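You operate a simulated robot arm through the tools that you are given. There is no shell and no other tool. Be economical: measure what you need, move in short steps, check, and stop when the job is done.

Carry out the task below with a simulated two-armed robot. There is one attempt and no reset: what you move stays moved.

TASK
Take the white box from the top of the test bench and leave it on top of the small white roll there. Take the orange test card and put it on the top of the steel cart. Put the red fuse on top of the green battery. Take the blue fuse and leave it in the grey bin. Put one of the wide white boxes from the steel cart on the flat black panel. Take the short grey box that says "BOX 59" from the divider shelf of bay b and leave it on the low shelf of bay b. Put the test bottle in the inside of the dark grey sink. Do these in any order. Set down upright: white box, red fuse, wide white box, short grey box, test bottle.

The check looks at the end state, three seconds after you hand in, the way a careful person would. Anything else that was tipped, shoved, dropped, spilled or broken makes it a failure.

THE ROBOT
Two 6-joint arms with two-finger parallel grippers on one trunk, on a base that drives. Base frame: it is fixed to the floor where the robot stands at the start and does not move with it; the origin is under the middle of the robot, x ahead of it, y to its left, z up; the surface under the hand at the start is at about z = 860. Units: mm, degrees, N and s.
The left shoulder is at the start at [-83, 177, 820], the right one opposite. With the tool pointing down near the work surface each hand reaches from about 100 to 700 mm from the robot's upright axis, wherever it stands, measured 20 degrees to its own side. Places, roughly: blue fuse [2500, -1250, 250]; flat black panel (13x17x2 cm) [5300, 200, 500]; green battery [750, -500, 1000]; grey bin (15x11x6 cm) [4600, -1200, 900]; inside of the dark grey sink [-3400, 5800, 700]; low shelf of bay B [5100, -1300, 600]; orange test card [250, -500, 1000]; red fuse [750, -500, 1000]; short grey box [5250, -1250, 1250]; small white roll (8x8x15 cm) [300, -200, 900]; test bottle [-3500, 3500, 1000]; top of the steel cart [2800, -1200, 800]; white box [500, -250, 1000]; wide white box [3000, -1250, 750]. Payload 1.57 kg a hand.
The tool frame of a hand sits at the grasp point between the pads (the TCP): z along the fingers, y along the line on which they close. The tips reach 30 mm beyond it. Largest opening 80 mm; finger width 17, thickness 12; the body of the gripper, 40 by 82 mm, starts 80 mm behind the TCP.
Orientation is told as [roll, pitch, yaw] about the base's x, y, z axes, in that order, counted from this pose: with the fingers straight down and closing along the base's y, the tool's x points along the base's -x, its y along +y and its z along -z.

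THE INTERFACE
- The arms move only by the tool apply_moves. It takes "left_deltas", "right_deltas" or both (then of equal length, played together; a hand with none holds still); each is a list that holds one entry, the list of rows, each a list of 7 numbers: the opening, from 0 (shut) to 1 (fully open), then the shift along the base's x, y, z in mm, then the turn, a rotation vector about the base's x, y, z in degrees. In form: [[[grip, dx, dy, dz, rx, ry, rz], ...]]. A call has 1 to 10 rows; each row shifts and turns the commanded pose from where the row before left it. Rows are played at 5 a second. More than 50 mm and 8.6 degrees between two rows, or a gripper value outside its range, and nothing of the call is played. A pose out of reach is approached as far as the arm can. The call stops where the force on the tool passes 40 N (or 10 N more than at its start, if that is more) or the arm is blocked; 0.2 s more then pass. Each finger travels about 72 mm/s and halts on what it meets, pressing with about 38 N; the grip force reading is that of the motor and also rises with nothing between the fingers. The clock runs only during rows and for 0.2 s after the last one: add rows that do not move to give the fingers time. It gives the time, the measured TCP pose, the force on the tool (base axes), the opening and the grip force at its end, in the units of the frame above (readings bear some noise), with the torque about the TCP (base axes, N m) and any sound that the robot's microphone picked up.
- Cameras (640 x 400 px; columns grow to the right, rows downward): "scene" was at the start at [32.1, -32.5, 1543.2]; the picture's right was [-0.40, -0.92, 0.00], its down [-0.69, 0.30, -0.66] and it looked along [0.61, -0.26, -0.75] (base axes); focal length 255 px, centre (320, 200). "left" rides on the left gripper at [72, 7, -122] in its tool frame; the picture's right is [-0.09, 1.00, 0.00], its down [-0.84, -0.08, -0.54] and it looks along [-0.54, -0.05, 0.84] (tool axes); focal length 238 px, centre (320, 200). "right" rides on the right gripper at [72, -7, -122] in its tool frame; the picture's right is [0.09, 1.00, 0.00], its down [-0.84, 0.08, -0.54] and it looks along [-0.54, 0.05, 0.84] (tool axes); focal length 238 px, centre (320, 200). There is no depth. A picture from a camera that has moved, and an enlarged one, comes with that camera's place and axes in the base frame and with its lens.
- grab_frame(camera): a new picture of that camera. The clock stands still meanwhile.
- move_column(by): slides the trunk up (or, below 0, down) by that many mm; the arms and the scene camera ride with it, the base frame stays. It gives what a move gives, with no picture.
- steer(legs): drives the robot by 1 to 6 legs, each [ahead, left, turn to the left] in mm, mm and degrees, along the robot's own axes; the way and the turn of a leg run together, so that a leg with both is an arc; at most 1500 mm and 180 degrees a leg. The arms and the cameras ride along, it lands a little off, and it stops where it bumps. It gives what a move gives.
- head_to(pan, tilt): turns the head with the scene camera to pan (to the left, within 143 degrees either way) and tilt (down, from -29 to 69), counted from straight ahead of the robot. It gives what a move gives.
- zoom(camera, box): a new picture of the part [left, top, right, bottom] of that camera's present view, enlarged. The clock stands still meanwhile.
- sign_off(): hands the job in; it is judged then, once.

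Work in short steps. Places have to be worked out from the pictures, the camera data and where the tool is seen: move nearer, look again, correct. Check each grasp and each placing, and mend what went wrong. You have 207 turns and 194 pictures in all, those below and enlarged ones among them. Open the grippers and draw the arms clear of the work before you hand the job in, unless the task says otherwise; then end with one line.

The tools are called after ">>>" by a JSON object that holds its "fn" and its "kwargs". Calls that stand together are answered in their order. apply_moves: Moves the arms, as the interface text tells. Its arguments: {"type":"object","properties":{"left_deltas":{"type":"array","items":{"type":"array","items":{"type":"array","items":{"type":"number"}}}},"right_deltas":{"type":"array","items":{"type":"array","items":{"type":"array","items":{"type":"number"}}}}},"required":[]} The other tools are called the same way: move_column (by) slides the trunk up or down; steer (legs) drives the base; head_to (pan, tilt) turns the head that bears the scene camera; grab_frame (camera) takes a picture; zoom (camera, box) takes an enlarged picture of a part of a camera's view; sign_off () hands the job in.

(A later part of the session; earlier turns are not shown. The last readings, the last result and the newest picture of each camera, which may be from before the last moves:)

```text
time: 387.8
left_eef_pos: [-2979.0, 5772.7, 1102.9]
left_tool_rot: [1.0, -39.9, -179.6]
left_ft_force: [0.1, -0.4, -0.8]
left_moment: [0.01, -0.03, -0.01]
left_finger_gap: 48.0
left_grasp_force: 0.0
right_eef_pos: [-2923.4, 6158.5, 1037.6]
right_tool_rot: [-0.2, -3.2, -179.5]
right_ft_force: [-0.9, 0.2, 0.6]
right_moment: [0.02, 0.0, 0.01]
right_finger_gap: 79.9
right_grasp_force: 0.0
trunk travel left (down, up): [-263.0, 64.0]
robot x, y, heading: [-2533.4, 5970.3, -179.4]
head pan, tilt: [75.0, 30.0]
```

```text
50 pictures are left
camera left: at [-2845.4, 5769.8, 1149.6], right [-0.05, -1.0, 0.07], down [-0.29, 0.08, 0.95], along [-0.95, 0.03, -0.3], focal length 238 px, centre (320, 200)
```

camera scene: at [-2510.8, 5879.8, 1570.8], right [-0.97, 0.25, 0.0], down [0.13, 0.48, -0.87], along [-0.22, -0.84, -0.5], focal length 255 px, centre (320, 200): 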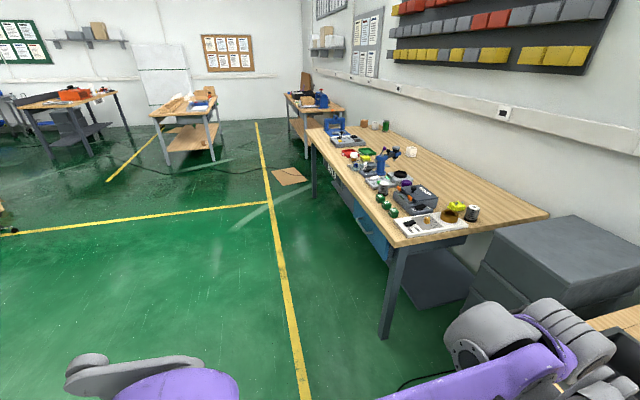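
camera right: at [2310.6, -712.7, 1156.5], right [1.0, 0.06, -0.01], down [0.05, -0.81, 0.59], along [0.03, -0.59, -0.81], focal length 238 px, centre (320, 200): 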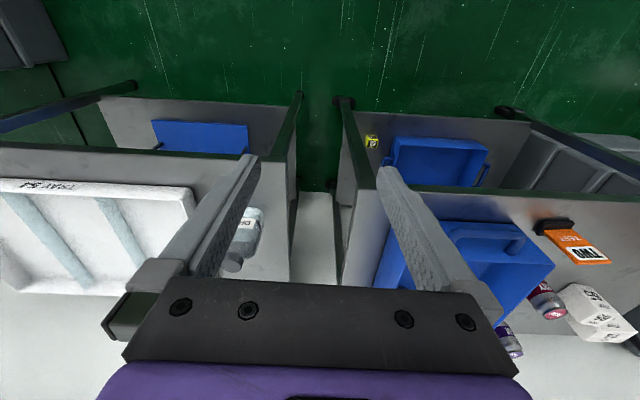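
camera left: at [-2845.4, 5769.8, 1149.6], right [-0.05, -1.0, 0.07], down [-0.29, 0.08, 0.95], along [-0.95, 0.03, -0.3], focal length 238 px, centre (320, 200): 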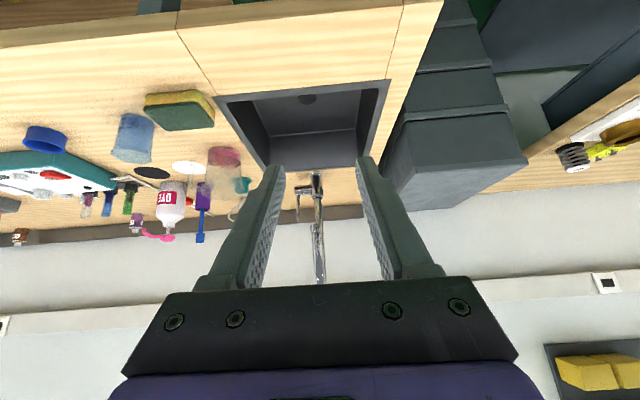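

I'll zoom on the bench and the floor beneath the left hand's path.

>>> {"fn": "zoom", "kwargs": {"camera": "scene", "box": [240, 110, 460, 260]}}

>>> {"fn": "zoom", "kwargs": {"camera": "scene", "box": [220, 170, 460, 400]}}

```text
2.67 times, centred on (350, 185) of scene
camera zoom: at [-2510.8, 5879.8, 1570.8], right [-0.97, 0.25, 0.0], down [0.13, 0.48, -0.87], along [-0.22, -0.84, -0.5], focal length 680 px, centre (240, 240)
```

zoom: 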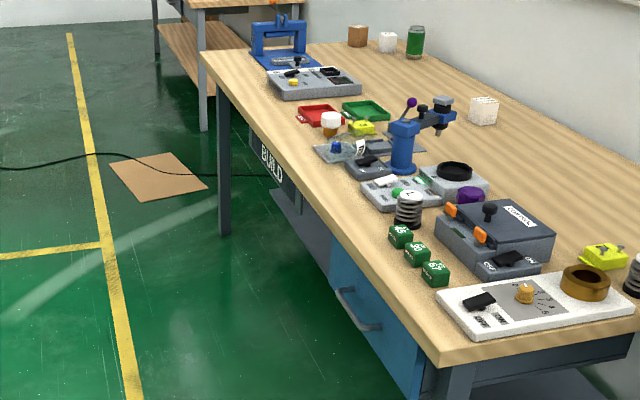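

```text
1.74 times, centred on (340, 285) of scene
camera zoom: at [-2510.8, 5879.8, 1570.8], right [-0.97, 0.25, 0.0], down [0.13, 0.48, -0.87], along [-0.22, -0.84, -0.5], focal length 443 px, centre (285, 52)
```

zoom: 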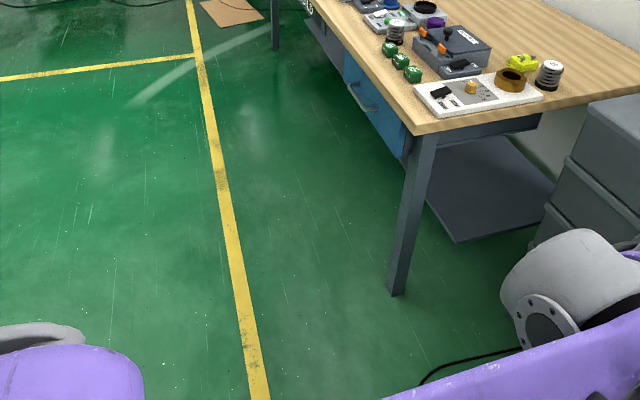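

Something glassy appears near the DRIVER plate; I'll zoom in tighter there and on the near bench end.

>>> {"fn": "zoom", "kwargs": {"camera": "scene", "box": [335, 135, 415, 185]}}

>>> {"fn": "zoom", "kwargs": {"camera": "scene", "box": [300, 110, 380, 160]}}

```text
8.00 times, centred on (375, 160) of scene
camera zoom: at [-2510.8, 5879.8, 1570.8], right [-0.97, 0.25, 0.0], down [0.13, 0.48, -0.87], along [-0.22, -0.84, -0.5], focal length 2039 px, centre (-120, 520)
```

zoom: 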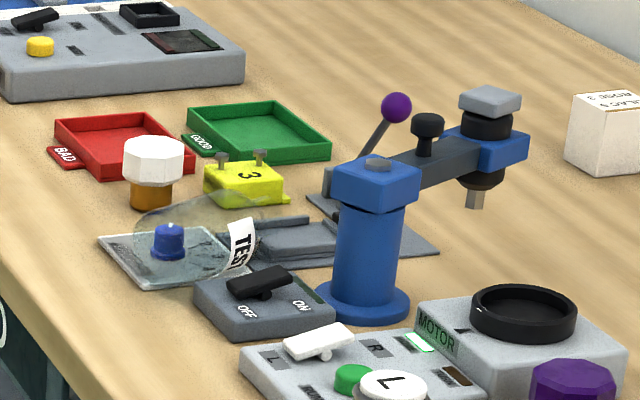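

```text
8.00 times, centred on (340, 135) of scene
camera zoom: at [-2510.8, 5879.8, 1570.8], right [-0.97, 0.25, 0.0], down [0.13, 0.48, -0.87], along [-0.22, -0.84, -0.5], focal length 2039 px, centre (160, 720)
```

zoom: 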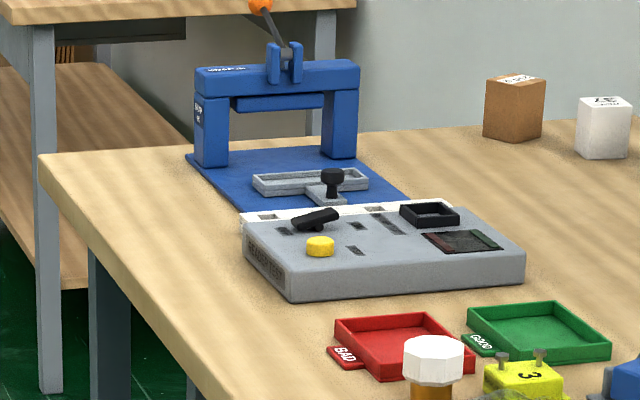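

Found it: the bottle lies on its side on the DRIVER plate of the bench. I'll drive back there and look closely.

>>> {"fn": "steer", "kwargs": {"legs": [[0, 1500, 0]]}}

>>> {"fn": "head_to", "kwargs": {"pan": 10, "tilt": 40}}

>>> {"fn": "grab_frame", "kwargs": {"camera": "scene"}}

```text
time: 400.7
left_eef_pos: [-2966.5, 4308.5, 1101.4]
left_tool_rot: [0.9, -39.9, -179.5]
left_ft_force: [0.5, 0.3, 0.2]
left_moment: [-0.01, -0.02, -0.03]
left_finger_gap: 48.1
left_grasp_force: 0.0
right_eef_pos: [-2910.0, 4694.7, 1038.7]
right_tool_rot: [-0.2, -3.2, -179.4]
right_ft_force: [0.0, 0.1, 0.4]
right_moment: [-0.01, 0.02, -0.01]
right_finger_gap: 79.9
right_grasp_force: 0.1
trunk travel left (down, up): [-263.0, 64.0]
robot x, y, heading: [-2519.5, 4504.4, -179.4]
head pan, tilt: [75.0, 30.0]
```

```text
time: 402.1
left_eef_pos: [-2967.4, 4308.1, 1101.2]
left_tool_rot: [0.9, -40.1, -179.5]
left_ft_force: [0.2, 0.7, 0.2]
left_moment: [0.02, 0.05, -0.01]
left_finger_gap: 48.1
left_grasp_force: 0.0
right_eef_pos: [-2912.1, 4693.7, 1037.8]
right_tool_rot: [-0.2, -3.2, -179.4]
right_ft_force: [0.5, 0.8, 0.2]
right_moment: [0.0, -0.02, -0.01]
right_finger_gap: 80.2
right_grasp_force: 0.0
trunk travel left (down, up): [-263.0, 64.0]
robot x, y, heading: [-2514.5, 4506.7, -179.3]
head pan, tilt: [10.0, 40.0]
```

```text
45 pictures are left
camera scene: at [-2559.7, 4488.7, 1555.4], right [-0.18, 0.98, 0.0], down [0.63, 0.12, -0.77], along [-0.75, -0.14, -0.64], focal length 255 px, centre (320, 200)
```

scene: 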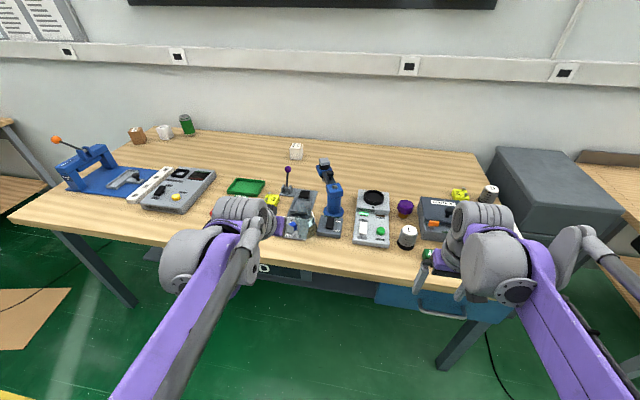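

The arm blocks part of the view, so I'll use the left camera.

>>> {"fn": "grab_frame", "kwargs": {"camera": "left"}}

>>> {"fn": "zoom", "kwargs": {"camera": "scene", "box": [240, 170, 360, 260]}}

```text
44 pictures are left
camera left: at [-2833.3, 4306.2, 1149.6], right [-0.05, -1.0, 0.07], down [-0.29, 0.08, 0.95], along [-0.95, 0.03, -0.3], focal length 238 px, centre (320, 200)
```

left: 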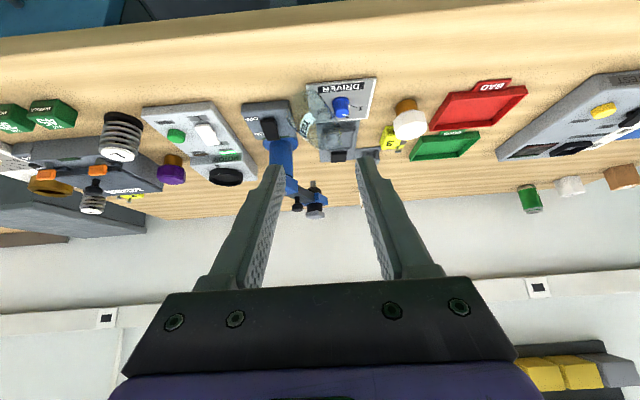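

```text
4.44 times, centred on (300, 215) of scene
camera zoom: at [-2559.7, 4488.7, 1555.4], right [-0.18, 0.98, 0.0], down [0.63, 0.12, -0.77], along [-0.75, -0.14, -0.64], focal length 1133 px, centre (409, 133)
```

zoom: 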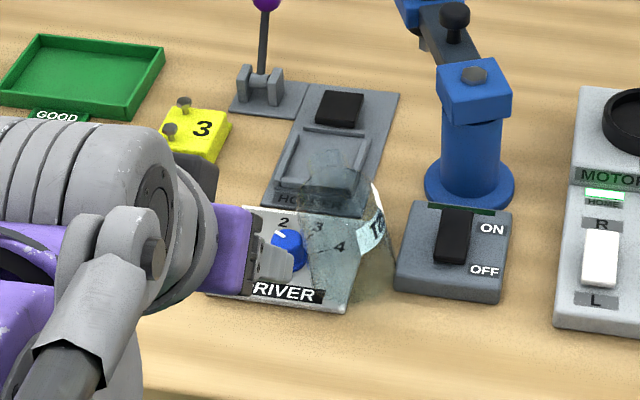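

The bottle lies on the DRIVER plate. I'll bring the left hand vertical and look down on it.

>>> {"fn": "apply_moves", "kwargs": {"left_deltas": [[[1, -20, -15, 15, 0, -8, 0], [1, -20, -15, 15, 0, -8, 0], [1, -20, -15, 15, 0, -8, 0], [1, -20, -15, 15, 0, -8, 0], [1, -20, -15, 10, 0, -8, 0], [1, -20, 0, 0, 0, 0, 0], [1, 0, 0, 0, 0, 0, 0]]]}}

>>> {"fn": "grab_frame", "kwargs": {"camera": "left"}}

```text
time: 403.7
left_eef_pos: [-3064.7, 4234.7, 1156.2]
left_tool_rot: [1.2, 0.0, -179.6]
left_ft_force: [0.5, 0.4, -0.8]
left_moment: [0.0, 0.0, 0.01]
left_finger_gap: 79.8
left_grasp_force: 0.0
left hand out of reach, approached as far as the arm can: row 5
right_eef_pos: [-2912.0, 4694.5, 1039.5]
right_tool_rot: [-0.3, -3.2, -179.3]
right_ft_force: [-0.4, 0.6, -0.7]
right_moment: [0.02, -0.01, 0.01]
right_finger_gap: 79.9
right_grasp_force: 0.1
trunk travel left (down, up): [-263.0, 64.0]
robot x, y, heading: [-2518.5, 4504.3, -179.4]
head pan, tilt: [10.0, 40.0]
```

```text
42 pictures are left
camera left: at [-2992.9, 4233.3, 1277.6], right [-0.09, -1.0, 0.02], down [-0.84, 0.08, 0.54], along [-0.54, 0.03, -0.84], focal length 238 px, centre (320, 200)
```

left: 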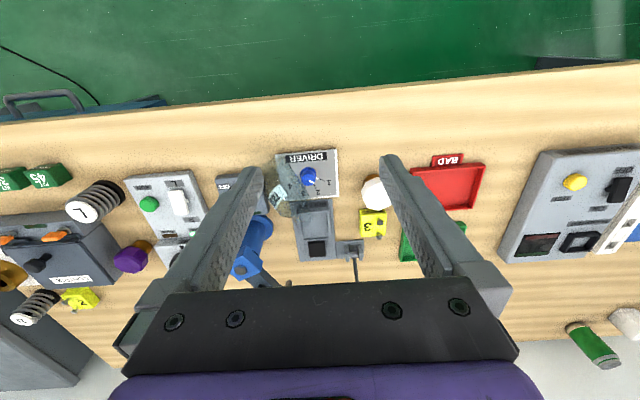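

>>> {"fn": "zoom", "kwargs": {"camera": "left", "box": [250, 130, 370, 240]}}

```text
3.64 times, centred on (310, 185) of left
camera zoom: at [-2992.9, 4233.3, 1277.6], right [-0.09, -1.0, 0.02], down [-0.84, 0.08, 0.54], along [-0.54, 0.03, -0.84], focal length 867 px, centre (356, 254)
```

zoom: 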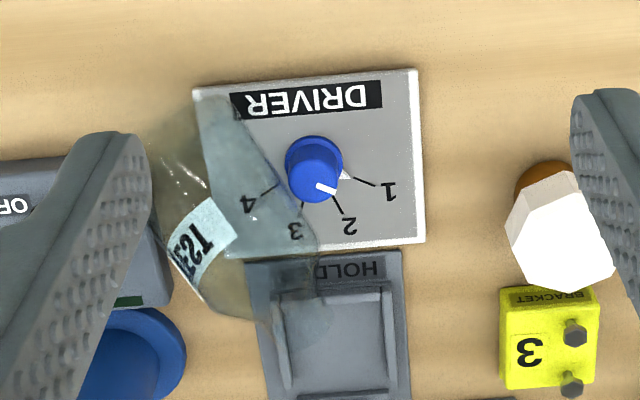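

The bottle's base is toward me at ≈(-3148,4313) and its neck points away at ≈(-3271,4286). I'll grip it by the neck, which is clear of the knob and switch. I'll drive forward 280 mm and centre the hand above the neck.

>>> {"fn": "steer", "kwargs": {"legs": [[280, 0, 0]]}}

>>> {"fn": "apply_moves", "kwargs": {"left_deltas": [[[0.8, 30, 18, 0, 0, 0, 6.2], [0.8, 30, 18, 0, 0, 0, 6.2], [0.8, 25, 17, -30, 0, 0, 0], [0.8, 0, 0, -40, 0, 0, 0], [0.8, 0, 0, -40, 0, 0, 0], [0.8, 0, 0, 0, 0, 0, 0]]]}}

>>> {"fn": "grab_frame", "kwargs": {"camera": "left"}}

```text
time: 405.6
left_eef_pos: [-3339.3, 4230.6, 1154.9]
left_tool_rot: [1.2, 0.0, -179.4]
left_ft_force: [-0.2, 0.0, -0.5]
left_moment: [-0.04, 0.01, 0.02]
left_finger_gap: 80.0
left_grasp_force: 0.0
right_eef_pos: [-3186.8, 4689.8, 1038.4]
right_tool_rot: [-0.2, -3.2, -179.2]
right_ft_force: [-0.3, 0.5, 0.4]
right_moment: [-0.01, -0.03, 0.01]
right_finger_gap: 80.4
right_grasp_force: 0.1
trunk travel left (down, up): [-263.0, 64.0]
robot x, y, heading: [-2794.2, 4499.1, -179.3]
head pan, tilt: [10.0, 40.0]
```

```text
time: 407.0
left_eef_pos: [-3252.4, 4286.8, 1043.9]
left_tool_rot: [1.2, 0.0, -167.0]
left_ft_force: [0.1, -0.1, 0.5]
left_moment: [0.04, -0.01, 0.0]
left_finger_gap: 64.1
left_grasp_force: 0.0
right_eef_pos: [-3186.2, 4689.8, 1037.9]
right_tool_rot: [-0.2, -3.1, -179.2]
right_ft_force: [-0.3, 0.3, 0.0]
right_moment: [-0.01, -0.02, 0.02]
right_finger_gap: 80.0
right_grasp_force: 0.1
trunk travel left (down, up): [-263.0, 64.0]
robot x, y, heading: [-2793.4, 4501.1, -179.6]
head pan, tilt: [10.0, 40.0]
```

```text
40 pictures are left
camera left: at [-3181.0, 4299.6, 1166.0], right [0.13, -0.99, 0.02], down [-0.84, -0.1, 0.54], along [-0.53, -0.09, -0.84], focal length 238 px, centre (320, 200)
```

left: 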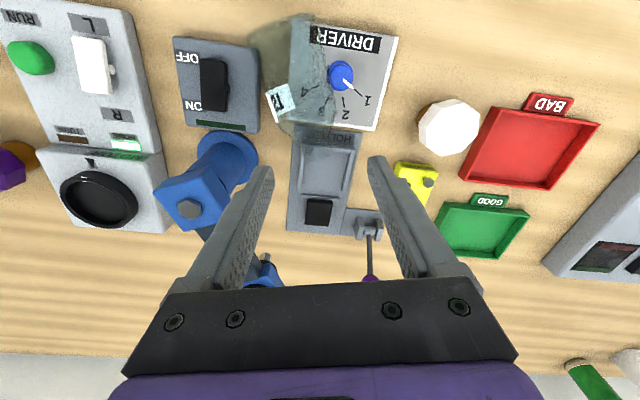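

The blue clamp is near the left finger. I'll zoom to see the clearance and the neck.

>>> {"fn": "zoom", "kwargs": {"camera": "left", "box": [180, 60, 400, 290]}}

```text
1.74 times, centred on (290, 175) of left
camera zoom: at [-3181.0, 4299.6, 1166.0], right [0.13, -0.99, 0.02], down [-0.84, -0.1, 0.54], along [-0.53, -0.09, -0.84], focal length 414 px, centre (372, 244)
```

zoom: 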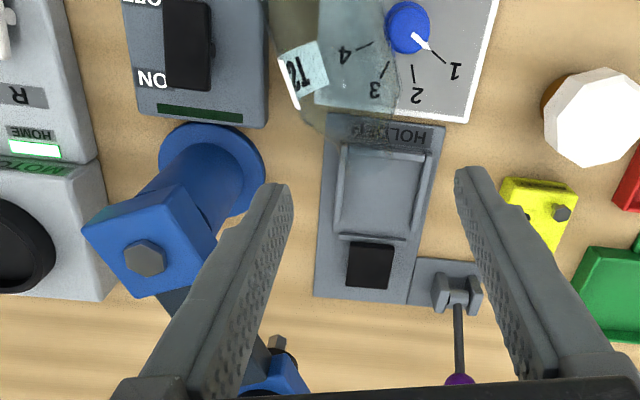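

The neck tip is near (-3259,4285), with the bottle axis yawed about 27° from −x. I'll rotate 14° more, centre and descend partway.

>>> {"fn": "apply_moves", "kwargs": {"left_deltas": [[[0.7, -3, -1, -25, 0, 0, 7], [0.7, -3, -1, -25, 0, 0, 7], [0.7, 0, 0, -35, 0, 0, 0], [0.7, 0, 0, -15, 0, 0, 0], [0.7, 0, 0, 0, 0, 0, 0]]]}}

>>> {"fn": "grab_frame", "kwargs": {"camera": "left"}}

```text
time: 408.2
left_eef_pos: [-3257.7, 4281.0, 943.9]
left_tool_rot: [1.2, 0.0, -153.0]
left_ft_force: [-0.2, 0.1, 0.4]
left_moment: [-0.04, -0.01, 0.0]
left_finger_gap: 56.0
left_grasp_force: 0.0
right_eef_pos: [-3186.4, 4690.2, 1037.5]
right_tool_rot: [-0.1, -3.2, -179.2]
right_ft_force: [0.0, -0.2, 0.0]
right_moment: [-0.02, -0.03, 0.02]
right_finger_gap: 80.0
right_grasp_force: 0.0
trunk travel left (down, up): [-263.0, 64.0]
robot x, y, heading: [-2794.7, 4499.2, -179.1]
head pan, tilt: [10.0, 40.0]
```

```text
38 pictures are left
camera left: at [-3191.6, 4312.1, 1066.0], right [0.37, -0.93, 0.02], down [-0.79, -0.3, 0.54], along [-0.49, -0.22, -0.84], focal length 238 px, centre (320, 200)
```

left: 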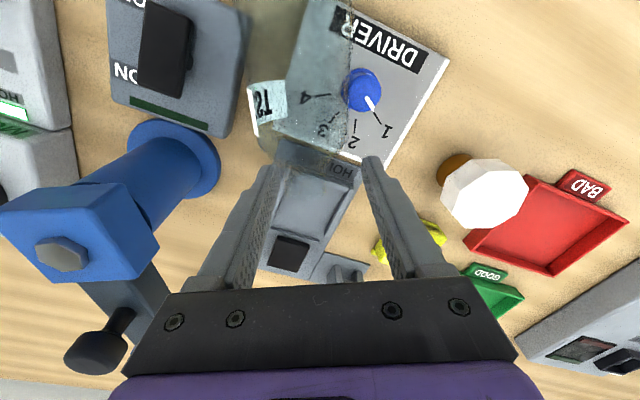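

>>> {"fn": "zoom", "kwargs": {"camera": "left", "box": [230, 30, 390, 240]}}

```text
1.90 times, centred on (310, 135) of left
camera zoom: at [-3191.6, 4312.1, 1066.0], right [0.37, -0.93, 0.02], down [-0.79, -0.3, 0.54], along [-0.49, -0.22, -0.84], focal length 454 px, centre (339, 324)
```

zoom: 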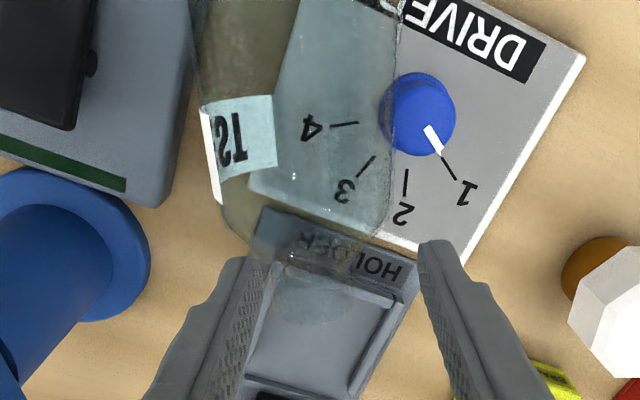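

The neck is clearly visible now, centred at about (-3272,4285). I'll shift to it, descend to z≈916 and close.

>>> {"fn": "apply_moves", "kwargs": {"left_deltas": [[[0.7, -13, 5, 0, 0, 0, 0], [0.7, 0, 0, -12, 0, 0, 0], [0.7, 0, 0, -10, 0, 0, 0], [0.7, 0, 0, -6, 0, 0, 0], [0.7, 0, 0, 0, 0, 0, 0]]]}}

>>> {"fn": "zoom", "kwargs": {"camera": "left", "box": [220, 60, 400, 260]}}

```text
time: 409.4
left_eef_pos: [-3272.5, 4286.6, 917.5]
left_tool_rot: [1.1, -0.1, -152.9]
left_ft_force: [-0.5, 0.0, 0.5]
left_moment: [-0.02, 0.02, 0.02]
left_finger_gap: 55.8
left_grasp_force: 0.1
right_eef_pos: [-3186.7, 4690.9, 1038.2]
right_tool_rot: [-0.1, -3.3, -179.2]
right_ft_force: [-0.9, -0.1, -0.3]
right_moment: [0.0, -0.02, -0.01]
right_finger_gap: 80.0
right_grasp_force: 0.0
trunk travel left (down, up): [-263.0, 64.0]
robot x, y, heading: [-2790.5, 4502.4, -179.0]
head pan, tilt: [10.0, 40.0]
```

```text
2.00 times, centred on (310, 160) of left
camera zoom: at [-3206.6, 4316.8, 1039.5], right [0.37, -0.93, 0.02], down [-0.79, -0.3, 0.54], along [-0.49, -0.22, -0.84], focal length 477 px, centre (340, 280)
```

zoom: 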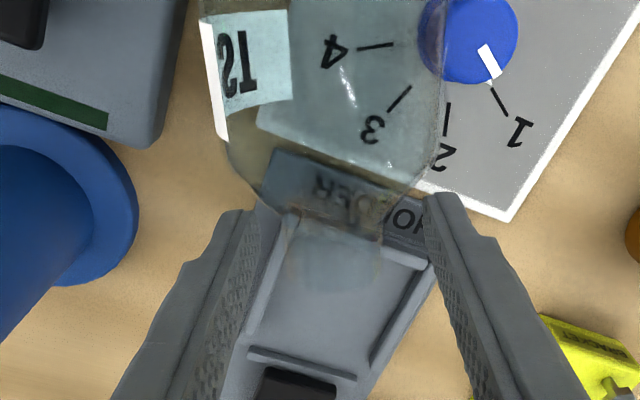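

The pads are at the neck. Closing.

>>> {"fn": "apply_moves", "kwargs": {"left_deltas": [[[0.5, 0, 0, 0, 0, 0, 0], [0.3, 0, 0, 0, 0, 0, 0], [0.2, 0, 0, 0, 0, 0, 0], [0.2, 0, 0, 0, 0, 0, 0], [0.2, 0, 0, 15, 0, 0, 0], [0.2, 0, 0, 15, 0, 0, 0], [0.2, 0, 0, 0, 0, 0, 0]]]}}

>>> {"fn": "zoom", "kwargs": {"camera": "left", "box": [220, 40, 400, 240]}}

```text
time: 411.0
left_eef_pos: [-3272.7, 4286.4, 946.9]
left_tool_rot: [1.2, 0.2, -153.0]
left_ft_force: [-0.4, 1.4, -0.1]
left_moment: [0.0, 0.03, 0.03]
left_finger_gap: 15.9
left_grasp_force: 0.0
right_eef_pos: [-3187.5, 4689.8, 1035.9]
right_tool_rot: [-0.2, -3.3, -179.3]
right_ft_force: [-0.2, -0.6, 0.4]
right_moment: [0.02, -0.01, 0.0]
right_finger_gap: 79.7
right_grasp_force: 0.2
trunk travel left (down, up): [-263.0, 64.0]
robot x, y, heading: [-2795.3, 4500.6, -179.3]
head pan, tilt: [10.0, 40.0]
```

```text
2.00 times, centred on (310, 140) of left
camera zoom: at [-3206.1, 4317.4, 1070.6], right [0.37, -0.93, 0.02], down [-0.79, -0.3, 0.54], along [-0.49, -0.22, -0.84], focal length 477 px, centre (340, 320)
```

zoom: 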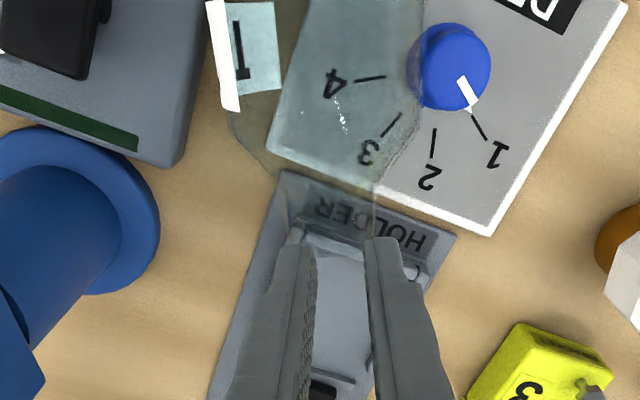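

The fingers slipped off above the neck's centreline, so I gripped too high. I'll reopen, re-centre slightly back and go lower.

>>> {"fn": "apply_moves", "kwargs": {"left_deltas": [[[0.45, 0, 0, 10, 0, 0, 0], [0.7, 9, 4, 0, 0, 0, 0], [0.7, 0, 0, -15, 0, 0, 0], [0.7, 0, 0, -20, 0, 0, 0], [0.7, 0, 0, -8, 0, 0, 0], [0.7, 0, 0, -5, 0, 0, 0], [0.7, 0, 0, -4, 0, 0, 0], [0.7, 0, 0, 0, 0, 0, 0]]]}}

>>> {"fn": "zoom", "kwargs": {"camera": "left", "box": [220, 60, 400, 260]}}

```text
time: 412.8
left_eef_pos: [-3261.9, 4290.6, 904.9]
left_tool_rot: [1.2, 0.0, -153.0]
left_ft_force: [0.1, -1.1, 0.4]
left_moment: [-0.01, 0.0, 0.01]
left_finger_gap: 56.0
left_grasp_force: 0.1
right_eef_pos: [-3187.2, 4690.1, 1037.2]
right_tool_rot: [-0.2, -3.2, -179.3]
right_ft_force: [-0.5, 0.0, 0.2]
right_moment: [-0.02, 0.01, 0.0]
right_finger_gap: 79.9
right_grasp_force: 0.0
trunk travel left (down, up): [-263.0, 64.0]
robot x, y, heading: [-2791.3, 4501.0, -179.4]
head pan, tilt: [10.0, 40.0]
```

```text
2.00 times, centred on (310, 160) of left
camera zoom: at [-3196.4, 4320.7, 1026.8], right [0.37, -0.93, 0.02], down [-0.79, -0.3, 0.54], along [-0.49, -0.22, -0.84], focal length 477 px, centre (340, 280)
```

zoom: 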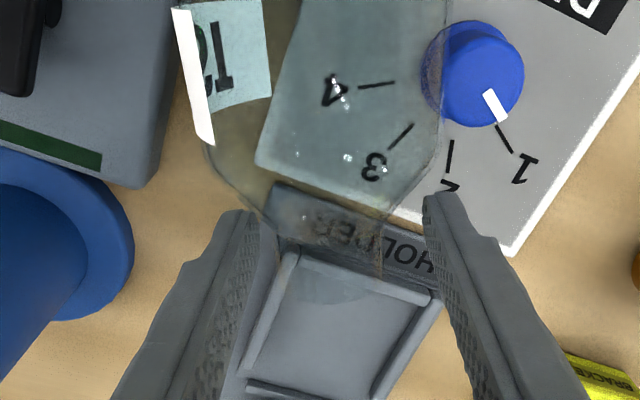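

The neck is between the pads at the right height. Closing again.

>>> {"fn": "apply_moves", "kwargs": {"left_deltas": [[[0.55, 0, 0, 0, 0, 0, 0], [0.4, 0, 0, 0, 0, 0, 0], [0.3, 0, 0, 0, 0, 0, 0], [0.2, 0, 0, 0, 0, 0, 0], [0.2, 0, 0, 0, 0, 0, 0]]]}}

```text
time: 414.0
left_eef_pos: [-3262.5, 4290.4, 905.2]
left_tool_rot: [1.1, 0.0, -153.0]
left_ft_force: [0.8, -2.3, 0.7]
left_moment: [-0.08, -0.05, -0.22]
left_finger_gap: 36.0
left_grasp_force: 38.2
right_eef_pos: [-3187.2, 4688.9, 1038.7]
right_tool_rot: [-0.3, -3.1, -179.2]
right_ft_force: [0.4, 1.1, -0.7]
right_moment: [-0.04, 0.0, -0.05]
right_finger_gap: 79.8
right_grasp_force: 0.0
trunk travel left (down, up): [-263.0, 64.0]
robot x, y, heading: [-2791.3, 4502.7, -179.2]
head pan, tilt: [10.0, 40.0]
```

Gripped the neck at 36 mm. I'll lift gently and verify.

>>> {"fn": "apply_moves", "kwargs": {"left_deltas": [[[0.2, 0, 0, 10, 0, 0, 0], [0.2, 0, 0, 20, 0, 0, 0], [0.2, 0, 0, 30, 0, 0, 0], [0.2, 0, 0, 30, 0, 0, 0], [0.2, 0, 0, 30, 0, 0, 0], [0.2, 0, 0, 30, 0, 0, 0], [0.2, 0, 0, 30, 0, 0, 0], [0.2, 0, 0, 0, 0, 0, 0]]]}}

>>> {"fn": "grab_frame", "kwargs": {"camera": "left"}}

```text
time: 415.8
left_eef_pos: [-3265.3, 4287.9, 1087.1]
left_tool_rot: [1.2, 0.2, -153.0]
left_ft_force: [0.6, 0.6, -1.3]
left_moment: [-0.01, 0.04, -0.03]
left_finger_gap: 36.1
left_grasp_force: 37.4
right_eef_pos: [-3186.9, 4689.9, 1037.4]
right_tool_rot: [-0.2, -3.2, -179.2]
right_ft_force: [0.2, -0.6, 0.2]
right_moment: [-0.04, -0.04, -0.02]
right_finger_gap: 80.0
right_grasp_force: 0.1
trunk travel left (down, up): [-263.0, 64.0]
robot x, y, heading: [-2794.0, 4500.1, -179.5]
head pan, tilt: [10.0, 40.0]
```

```text
33 pictures are left
camera left: at [-3200.5, 4319.7, 1208.4], right [0.37, -0.93, 0.02], down [-0.79, -0.3, 0.54], along [-0.49, -0.22, -0.84], focal length 238 px, centre (320, 200)
```

left: 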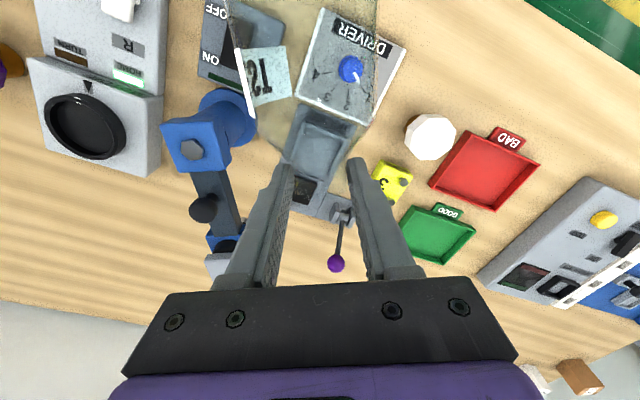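

The bottle is firmly held by the neck, body toward me. Plan: move to a free lane (y≈4000), pitch the tool to horizontal so the bottle hangs upright, set it on the free rear of the bench, and then regrip from above.

>>> {"fn": "apply_moves", "kwargs": {"left_deltas": [[[0.2, 30, 0, 20, 0, 0, 0], [0.2, 30, 0, 20, 0, 0, 0], [0.2, 30, 0, 0, 0, 0, -7], [0.2, 0, 0, 0, 0, 0, -7], [0.2, 0, 0, 0, 0, 0, -7], [0.2, 0, 0, 0, 0, 0, -6], [0.2, 0, 0, 0, 0, 0, 0]]]}}

>>> {"fn": "steer", "kwargs": {"legs": [[0, 330, 0]]}}

>>> {"fn": "apply_moves", "kwargs": {"left_deltas": [[[0.2, 0, 0, 0, 0, 8, 0], [0.2, 0, 0, 0, 0, 8, 0], [0.2, 0, 0, 0, 0, 8, 0], [0.2, 0, 0, 0, 0, 8, 0], [0.2, 0, 0, 0, 0, 8, 0], [0.2, 0, 0, 0, 0, 8, 0], [0.2, -10, 0, 0, 0, 8, 0], [0.2, -10, 0, 0, 0, 8, 0], [0.2, -10, 0, 0, 0, 8, 0], [0.2, -10, 0, 0, 0, 8, 0]]]}}

>>> {"fn": "grab_frame", "kwargs": {"camera": "scene"}}

```text
time: 417.4
left_eef_pos: [-3174.3, 4290.1, 1124.2]
left_tool_rot: [1.2, 0.0, 179.9]
left_ft_force: [0.1, -0.5, -1.8]
left_moment: [0.0, 0.08, 0.0]
left_finger_gap: 35.9
left_grasp_force: 38.3
right_eef_pos: [-3186.9, 4689.5, 1037.7]
right_tool_rot: [-0.2, -3.3, -179.2]
right_ft_force: [-0.9, 0.5, 1.1]
right_moment: [-0.03, -0.01, 0.0]
right_finger_gap: 79.7
right_grasp_force: 0.0
trunk travel left (down, up): [-263.0, 64.0]
robot x, y, heading: [-2795.0, 4503.3, -179.2]
head pan, tilt: [10.0, 40.0]
```

```text
time: 420.9
left_eef_pos: [-3170.3, 3964.5, 1124.0]
left_tool_rot: [1.2, 0.0, 179.8]
left_ft_force: [1.0, 1.0, -0.7]
left_moment: [-0.03, 0.06, 0.01]
left_finger_gap: 36.0
left_grasp_force: 38.3
right_eef_pos: [-3183.4, 4364.4, 1038.2]
right_tool_rot: [-0.2, -3.2, -179.5]
right_ft_force: [0.6, -0.2, -0.1]
right_moment: [0.0, 0.0, -0.01]
right_finger_gap: 80.2
right_grasp_force: 0.1
trunk travel left (down, up): [-263.0, 64.0]
robot x, y, heading: [-2788.4, 4177.4, -179.7]
head pan, tilt: [10.0, 40.0]
```

```text
time: 423.1
left_eef_pos: [-3209.3, 3965.5, 1124.4]
left_tool_rot: [1.9, -78.1, 179.0]
left_ft_force: [0.4, -0.4, -1.9]
left_moment: [-0.04, -0.02, -0.02]
left_finger_gap: 36.0
left_grasp_force: 38.2
right_eef_pos: [-3183.9, 4364.7, 1036.8]
right_tool_rot: [-0.1, -3.2, -179.4]
right_ft_force: [0.8, -0.4, -0.2]
right_moment: [0.01, 0.03, 0.0]
right_finger_gap: 80.0
right_grasp_force: 0.0
trunk travel left (down, up): [-263.0, 64.0]
robot x, y, heading: [-2790.3, 4172.6, -179.6]
head pan, tilt: [10.0, 40.0]
```

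```text
32 pictures are left
camera scene: at [-2831.5, 4158.3, 1555.4], right [-0.18, 0.98, 0.0], down [0.63, 0.12, -0.77], along [-0.75, -0.14, -0.64], focal length 255 px, centre (320, 200)
```

scene: 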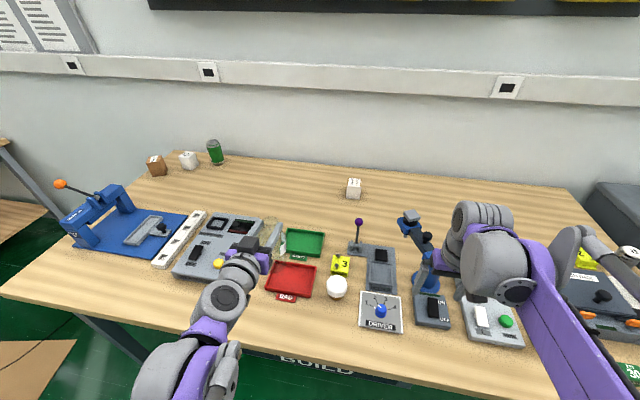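

I'll zoom on the bottle to judge how upright it hangs.

>>> {"fn": "zoom", "kwargs": {"camera": "scene", "box": [200, 190, 340, 300]}}

```text
3.64 times, centred on (270, 245) of scene
camera zoom: at [-2831.5, 4158.3, 1555.4], right [-0.18, 0.98, 0.0], down [0.63, 0.12, -0.77], along [-0.75, -0.14, -0.64], focal length 927 px, centre (502, 36)
```

zoom: 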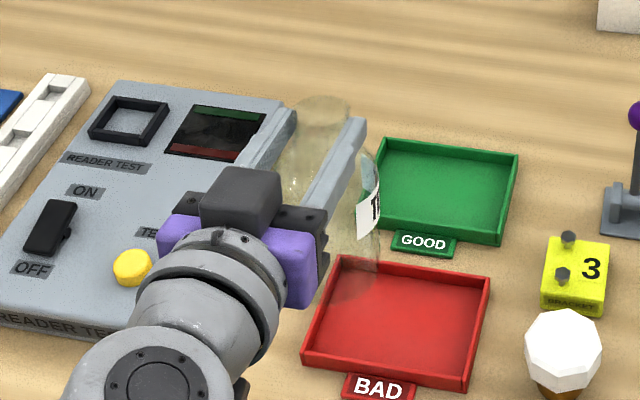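

Nearly upright. I'll finish the pitch (~+10°), extend to the free rear area at x≈-3510 and lower carefully.

>>> {"fn": "apply_moves", "kwargs": {"left_deltas": [[[0.2, -20, 5, 0, 0, 8, 0], [0.2, -40, 5, 0, 0, 2, 0], [0.2, -40, 5, 0, 0, 0, 0], [0.2, -45, 0, 0, 0, 0, 0], [0.2, -45, 0, 0, 0, 0, 0], [0.2, -45, 0, 0, 0, 0, 0], [0.2, -45, 0, -20, 0, 0, 0], [0.2, -20, 0, -35, 0, 0, 0], [0.2, 0, 0, -35, 0, 0, 0], [0.2, 0, 0, 0, 0, 0, 0]]]}}

>>> {"fn": "zoom", "kwargs": {"camera": "scene", "box": [200, 160, 340, 270]}}

>>> {"fn": "grab_frame", "kwargs": {"camera": "left"}}

```text
time: 425.3
left_eef_pos: [-3498.1, 3981.6, 1034.8]
left_tool_rot: [2.2, -83.5, 177.4]
left_ft_force: [-0.4, -0.4, -0.9]
left_moment: [0.0, -0.03, -0.01]
left_finger_gap: 35.8
left_grasp_force: 37.9
left hand out of reach, approached as far as the arm can: row 1
right_eef_pos: [-3182.7, 4364.8, 1037.8]
right_tool_rot: [-0.3, -3.2, -179.4]
right_ft_force: [0.2, 0.1, -1.5]
right_moment: [0.01, 0.01, -0.06]
right_finger_gap: 79.9
right_grasp_force: 0.1
trunk travel left (down, up): [-263.0, 64.0]
robot x, y, heading: [-2788.1, 4175.1, -179.7]
head pan, tilt: [10.0, 40.0]
```

```text
3.64 times, centred on (270, 215) of scene
camera zoom: at [-2830.9, 4158.4, 1555.4], right [-0.18, 0.98, 0.0], down [0.63, 0.12, -0.77], along [-0.75, -0.14, -0.64], focal length 927 px, centre (502, 146)
```

zoom: 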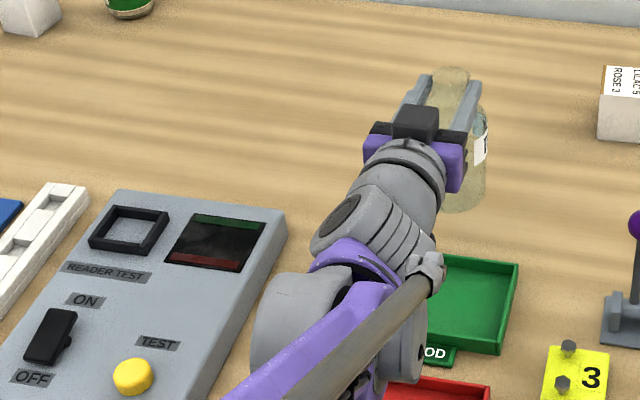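

```text
29 pictures are left
camera left: at [-3369.3, 3975.4, 977.4], right [-0.02, -1.0, 0.1], down [0.44, 0.08, 0.89], along [-0.9, 0.06, 0.44], focal length 238 px, centre (320, 200)
```

left: 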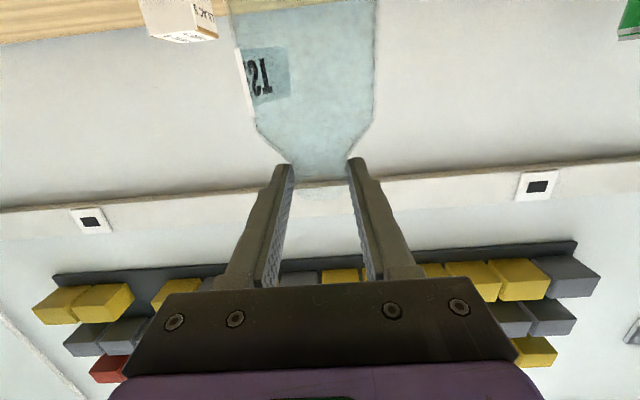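

Good. I'll lower gently to contact.

>>> {"fn": "apply_moves", "kwargs": {"left_deltas": [[[0.2, 0, 0, -15, 0, 0, 0], [0.2, 0, 0, -8, 0, 0, 0], [0.2, 0, 0, -5, 0, 0, 0], [0.2, 0, 0, -4, 0, 0, 0], [0.2, 0, 0, 0, 0, 0, 0]]]}}

```text
time: 426.5
left_eef_pos: [-3498.0, 3980.4, 1002.9]
left_tool_rot: [1.9, -83.4, 177.7]
left_ft_force: [-0.7, 0.8, -0.7]
left_moment: [0.01, -0.04, 0.02]
left_finger_gap: 35.9
left_grasp_force: 37.8
right_eef_pos: [-3181.7, 4365.1, 1036.8]
right_tool_rot: [-0.2, -3.2, -179.4]
right_ft_force: [0.0, 0.3, 0.4]
right_moment: [-0.03, 0.01, 0.01]
right_finger_gap: 80.5
right_grasp_force: 0.0
trunk travel left (down, up): [-263.0, 64.0]
robot x, y, heading: [-2786.9, 4174.3, -179.8]
head pan, tilt: [10.0, 40.0]
```

>>> {"fn": "apply_moves", "kwargs": {"left_deltas": [[[0.2, 0, 0, -3, 0, 0, 0], [0.2, 0, 0, -3, 0, 0, 0], [0.2, 0, 0, -3, 0, 0, 0], [0.2, 0, 0, -3, 0, 0, 0], [0.2, 0, 0, -2, 0, 0, 0], [0.2, 0, 0, 0, 0, 0, 0]]]}}

```text
time: 427.9
left_eef_pos: [-3497.3, 3982.8, 988.4]
left_tool_rot: [1.8, -83.4, 177.9]
left_ft_force: [-0.4, -0.2, -1.0]
left_moment: [-0.02, 0.0, 0.01]
left_finger_gap: 36.0
left_grasp_force: 38.0
right_eef_pos: [-3183.1, 4364.7, 1037.4]
right_tool_rot: [-0.1, -3.2, -179.4]
right_ft_force: [0.1, -0.9, -0.6]
right_moment: [0.0, -0.05, -0.02]
right_finger_gap: 80.2
right_grasp_force: 0.0
trunk travel left (down, up): [-263.0, 64.0]
robot x, y, heading: [-2791.5, 4176.7, -179.2]
head pan, tilt: [10.0, 40.0]
```

Still free, so continuing down.

>>> {"fn": "apply_moves", "kwargs": {"left_deltas": [[[0.2, 0, 0, -3, 0, 0, 0], [0.2, 0, 0, -3, 0, 0, 0], [0.2, 0, 0, -3, 0, 0, 0], [0.2, 0, 0, -3, 0, 0, 0], [0.2, 0, 0, 0, 0, 0, 0]]]}}

>>> {"fn": "zoom", "kwargs": {"camera": "scene", "box": [260, 160, 340, 230]}}

```text
time: 429.1
left_eef_pos: [-3497.8, 3981.9, 976.3]
left_tool_rot: [1.9, -83.4, 177.8]
left_ft_force: [0.1, 1.3, -1.4]
left_moment: [0.0, -0.02, 0.0]
left_finger_gap: 36.1
left_grasp_force: 37.8
right_eef_pos: [-3182.1, 4364.9, 1038.5]
right_tool_rot: [-0.2, -3.2, -179.4]
right_ft_force: [0.6, -0.3, -0.5]
right_moment: [-0.04, -0.01, -0.01]
right_finger_gap: 80.1
right_grasp_force: 0.1
trunk travel left (down, up): [-263.0, 64.0]
robot x, y, heading: [-2788.0, 4178.0, -179.7]
head pan, tilt: [10.0, 40.0]
```

```text
5.71 times, centred on (300, 195) of scene
camera zoom: at [-2831.2, 4158.3, 1555.4], right [-0.18, 0.98, 0.0], down [0.63, 0.12, -0.77], along [-0.75, -0.14, -0.64], focal length 1456 px, centre (434, 229)
```

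zoom: 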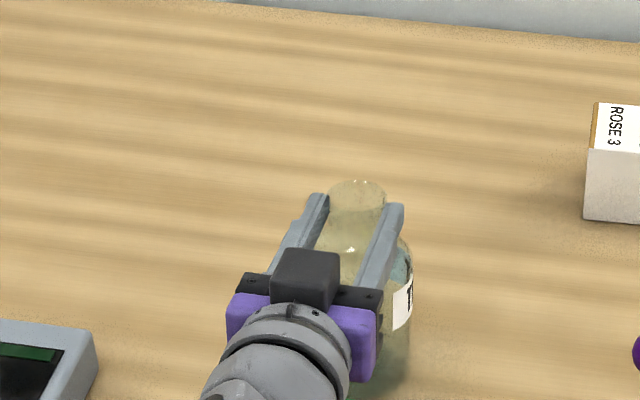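

Contact should be close; I'll continue in 2 mm steps.

>>> {"fn": "apply_moves", "kwargs": {"left_deltas": [[[0.2, 0, 0, -2, 0, 0, 0], [0.2, 0, 0, -2, 0, 0, 0], [0.2, 0, 0, -2, 0, 0, 0], [0.2, 0, 0, -2, 0, 0, 0], [0.2, 0, 0, -2, 0, 0, 0], [0.2, 0, 0, -2, 0, 0, 0], [0.2, 0, 0, 0, 0, 0, 0]]]}}

```text
time: 430.1
left_eef_pos: [-3494.9, 3982.4, 974.1]
left_tool_rot: [2.9, -83.9, 176.6]
left_ft_force: [4.4, -1.2, 24.4]
left_moment: [-0.1, 0.38, 0.03]
left_finger_gap: 36.4
left_grasp_force: 37.8
right_eef_pos: [-3181.0, 4364.4, 1038.4]
right_tool_rot: [-0.2, -3.4, -179.4]
right_ft_force: [-0.3, -0.3, 0.2]
right_moment: [-0.02, 0.01, 0.03]
right_finger_gap: 79.7
right_grasp_force: 0.0
trunk travel left (down, up): [-263.0, 64.0]
robot x, y, heading: [-2792.8, 4178.0, -179.5]
head pan, tilt: [10.0, 40.0]
stopped in row 4 (left hand): the force on the tool passed its limit at 43 N (the readings are from after the stop); the commanded pose is now the measured one
```

Firm contact on the bench. I'll ease up 1 mm, open slowly and draw the hand straight back.

>>> {"fn": "apply_moves", "kwargs": {"left_deltas": [[[0.2, 0, 0, 1.5, 0, 0, 0], [0.5, 0, 0, 0, 0, 0, 0], [0.7, 0, 0, 0, 0, 0, 0], [0.8, 0, 0, 0, 0, 0, 0], [0.8, 0, 0, 0, 0, 0, 0], [0.8, 20, 0, 2, 0, 0, 0], [0.8, 40, 0, 5, 0, 0, 0], [0.8, 45, 0, 10, 0, 0, 0], [0.8, 0, 0, 0, 0, 0, 0]]]}}

>>> {"fn": "grab_frame", "kwargs": {"camera": "left"}}

```text
time: 432.1
left_eef_pos: [-3391.8, 3980.6, 988.5]
left_tool_rot: [2.4, -83.6, 177.0]
left_ft_force: [0.1, 0.6, 0.4]
left_moment: [-0.03, -0.01, -0.02]
left_finger_gap: 64.1
left_grasp_force: 0.0
right_eef_pos: [-3184.4, 4363.9, 1036.9]
right_tool_rot: [-0.2, -3.1, -179.4]
right_ft_force: [1.1, -0.1, 0.5]
right_moment: [-0.02, 0.04, 0.02]
right_finger_gap: 80.1
right_grasp_force: 0.0
trunk travel left (down, up): [-263.0, 64.0]
robot x, y, heading: [-2790.9, 4175.1, -179.4]
head pan, tilt: [10.0, 40.0]
```

```text
27 pictures are left
camera left: at [-3262.6, 3974.7, 932.0], right [-0.02, -1.0, 0.1], down [0.45, 0.08, 0.89], along [-0.89, 0.06, 0.44], focal length 238 px, centre (320, 200)
```

left: 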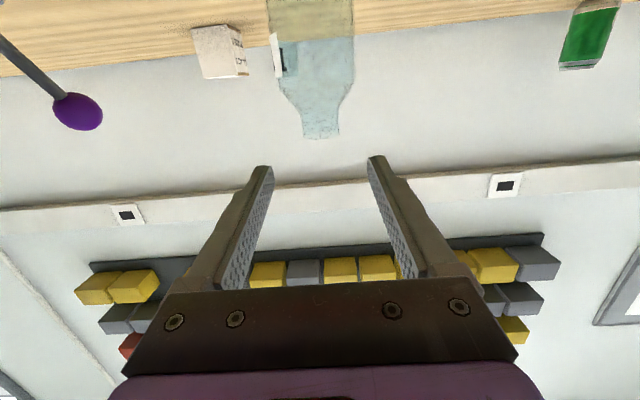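

The bottle stands upright on the bench. Now I'll raise both hands, turn the left tool back to vertical, and drive 85 mm closer for a top-down neck grip.

>>> {"fn": "apply_moves", "kwargs": {"left_deltas": [[[0.8, 20, 0, 30, 0, 0, 0], [0.8, 20, 0, 40, 0, -8, 0], [0.8, 0, 0, 40, 0, -8, 0], [0.8, 0, 0, 40, 0, -8, 0], [0.8, 0, 0, 0, 0, -8, 0], [0.8, 0, 0, 0, 0, -8, 0], [0.8, 0, 0, 0, 0, -8, 0], [0.8, 0, 0, 0, 0, -8, 0], [0.8, 0, 0, 0, 0, -8, 0], [0.8, 0, 0, 0, 0, -8, 0]]], "right_deltas": [[[1, 20, 0, 30, 0, 0, 0], [1, 20, 0, 30, 0, 0, 0], [1, 20, 0, 30, 0, 0, 0], [1, 20, 0, 30, 0, 0, 0], [1, 10, 0, 30, 0, 0, 0], [1, 0, 0, 0, 0, 0, 0], [1, 0, 0, 0, 0, 0, 0], [1, 0, 0, 0, 0, 0, 0], [1, 0, 0, 0, 0, 0, 0], [1, 0, 0, 0, 0, 0, 0]]]}}

>>> {"fn": "apply_moves", "kwargs": {"left_deltas": [[[0.8, 0, 0, 0, 0, -8, 0], [0.8, 0, 0, 0, 0, -3, 0], [0.8, 0, 0, 0, 0, 0, 0]]]}}

>>> {"fn": "steer", "kwargs": {"legs": [[85, 0, 0]]}}

>>> {"fn": "grab_frame", "kwargs": {"camera": "left"}}

```text
time: 434.3
left_eef_pos: [-3362.5, 3986.0, 1122.9]
left_tool_rot: [-1.4, -15.4, 179.7]
left_ft_force: [1.1, -0.1, -0.8]
left_moment: [0.03, -0.02, 0.01]
left_finger_gap: 63.8
left_grasp_force: 0.1
left hand out of reach, approached as far as the arm can: row 2
right_eef_pos: [-3094.3, 4364.1, 1188.3]
right_tool_rot: [-0.2, -3.1, -179.4]
right_ft_force: [-0.4, -0.1, -0.3]
right_moment: [-0.02, -0.01, 0.03]
right_finger_gap: 79.9
right_grasp_force: 0.0
trunk travel left (down, up): [-263.0, 64.0]
robot x, y, heading: [-2787.2, 4174.1, -179.4]
head pan, tilt: [10.0, 40.0]
```

```text
time: 435.1
left_eef_pos: [-3362.8, 3985.4, 1123.4]
left_tool_rot: [-1.6, -4.5, 179.6]
left_ft_force: [0.0, -0.1, 0.2]
left_moment: [0.01, 0.0, 0.0]
left_finger_gap: 64.0
left_grasp_force: 0.2
right_eef_pos: [-3092.4, 4364.6, 1189.3]
right_tool_rot: [-0.2, -3.1, -179.4]
right_ft_force: [0.1, 0.5, -0.3]
right_moment: [-0.01, -0.02, 0.03]
right_finger_gap: 80.0
right_grasp_force: 0.0
trunk travel left (down, up): [-263.0, 64.0]
robot x, y, heading: [-2789.5, 4178.2, -179.6]
head pan, tilt: [10.0, 40.0]
```

```text
time: 436.1
left_eef_pos: [-3448.2, 3985.9, 1123.0]
left_tool_rot: [-1.5, -4.5, 179.5]
left_ft_force: [0.0, 0.3, 0.0]
left_moment: [0.01, -0.04, 0.01]
left_finger_gap: 63.9
left_grasp_force: 0.0
right_eef_pos: [-3175.7, 4364.1, 1188.1]
right_tool_rot: [-0.2, -3.2, -179.4]
right_ft_force: [-0.9, 0.9, -0.2]
right_moment: [-0.01, 0.02, -0.01]
right_finger_gap: 80.2
right_grasp_force: 0.0
trunk travel left (down, up): [-263.0, 64.0]
robot x, y, heading: [-2874.7, 4175.2, -179.5]
head pan, tilt: [10.0, 40.0]
```

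```text
26 pictures are left
camera left: at [-3366.4, 3976.6, 1238.1], right [-0.1, -0.99, -0.02], down [-0.79, 0.07, 0.61], along [-0.6, 0.08, -0.79], focal length 238 px, centre (320, 200)
```

left: 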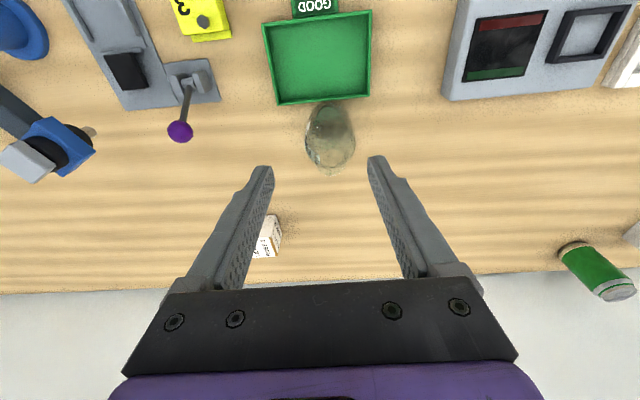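

The bottle is at ≈(-3500,3985). I'll move over it and descend so that the pads are at the neck.

>>> {"fn": "apply_moves", "kwargs": {"left_deltas": [[[0.8, -26, 0, 0, 0, 0, 0], [0.8, -26, -1, 0, 0, 0, 0], [0.8, 0, 0, -40, 0, 0, 0], [0.8, 0, 0, -40, 0, 0, 0], [0.8, 0, 0, 0, 0, 0, 0]]]}}

>>> {"fn": "grab_frame", "kwargs": {"camera": "left"}}

```text
time: 437.4
left_eef_pos: [-3473.8, 3987.2, 1031.3]
left_tool_rot: [-1.5, -4.5, 179.5]
left_ft_force: [-0.5, 0.3, 0.0]
left_moment: [0.0, 0.0, 0.0]
left_finger_gap: 63.9
left_grasp_force: 0.1
left hand out of reach, approached as far as the arm can: row 2
right_eef_pos: [-3176.1, 4363.4, 1189.5]
right_tool_rot: [-0.3, -3.3, -179.5]
right_ft_force: [-0.7, -0.1, 0.5]
right_moment: [0.01, -0.03, 0.02]
right_finger_gap: 80.1
right_grasp_force: 0.0
trunk travel left (down, up): [-263.0, 64.0]
robot x, y, heading: [-2874.5, 4175.5, -179.7]
head pan, tilt: [10.0, 40.0]
```

```text
25 pictures are left
camera left: at [-3392.6, 3977.9, 1145.9], right [-0.1, -0.99, -0.02], down [-0.79, 0.07, 0.61], along [-0.6, 0.08, -0.79], focal length 238 px, centre (320, 200)
```

left: 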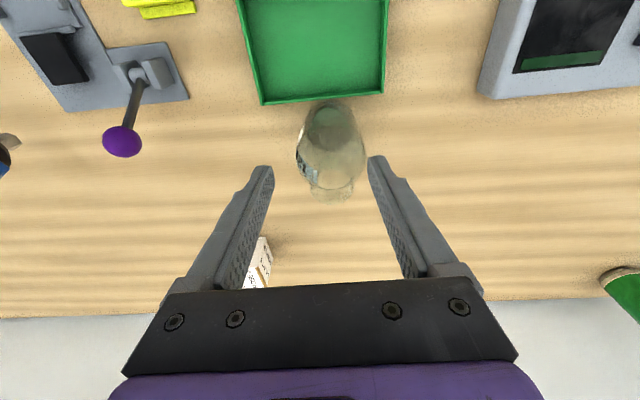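

Reach-limited here, so I'll tilt the tool forward 16° to gain reach, then centre and descend onto the neck.

>>> {"fn": "apply_moves", "kwargs": {"left_deltas": [[[0.8, -5, -1, 5, 0, 8, 0], [0.8, -10, -1, 0, 0, 8, 0], [0.8, -17, 0, 0, 0, 0, 0], [0.8, 0, 0, -20, 0, 0, 0], [0.8, 0, 0, -12, 0, 0, 0], [0.8, 0, 0, 0, 0, 0, 0]]]}}

>>> {"fn": "grab_frame", "kwargs": {"camera": "left"}}

```text
time: 438.8
left_eef_pos: [-3508.1, 3984.3, 1003.2]
left_tool_rot: [-1.4, -20.6, 179.6]
left_ft_force: [0.0, -0.3, 0.1]
left_moment: [-0.01, 0.02, 0.01]
left_finger_gap: 64.0
left_grasp_force: 0.0
right_eef_pos: [-3176.2, 4363.4, 1190.0]
right_tool_rot: [-0.2, -3.2, -179.5]
right_ft_force: [-0.6, 0.2, 0.1]
right_moment: [0.01, -0.01, -0.02]
right_finger_gap: 79.9
right_grasp_force: 0.0
trunk travel left (down, up): [-263.0, 64.0]
robot x, y, heading: [-2873.3, 4172.9, -179.7]
head pan, tilt: [10.0, 40.0]
```

```text
24 pictures are left
camera left: at [-3397.9, 3973.7, 1092.3], right [-0.1, -0.99, 0.01], down [-0.59, 0.07, 0.8], along [-0.8, 0.08, -0.6], focal length 238 px, centre (320, 200)
```

left: 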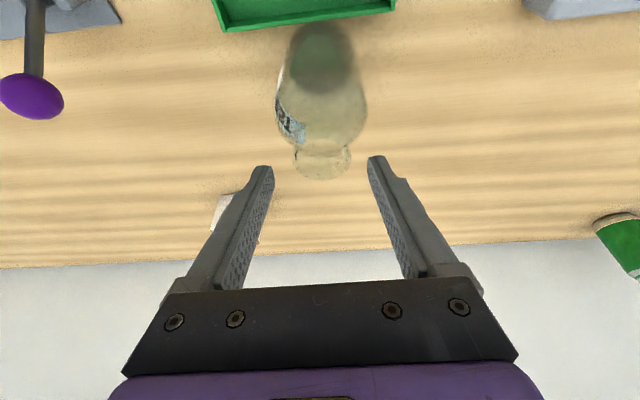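

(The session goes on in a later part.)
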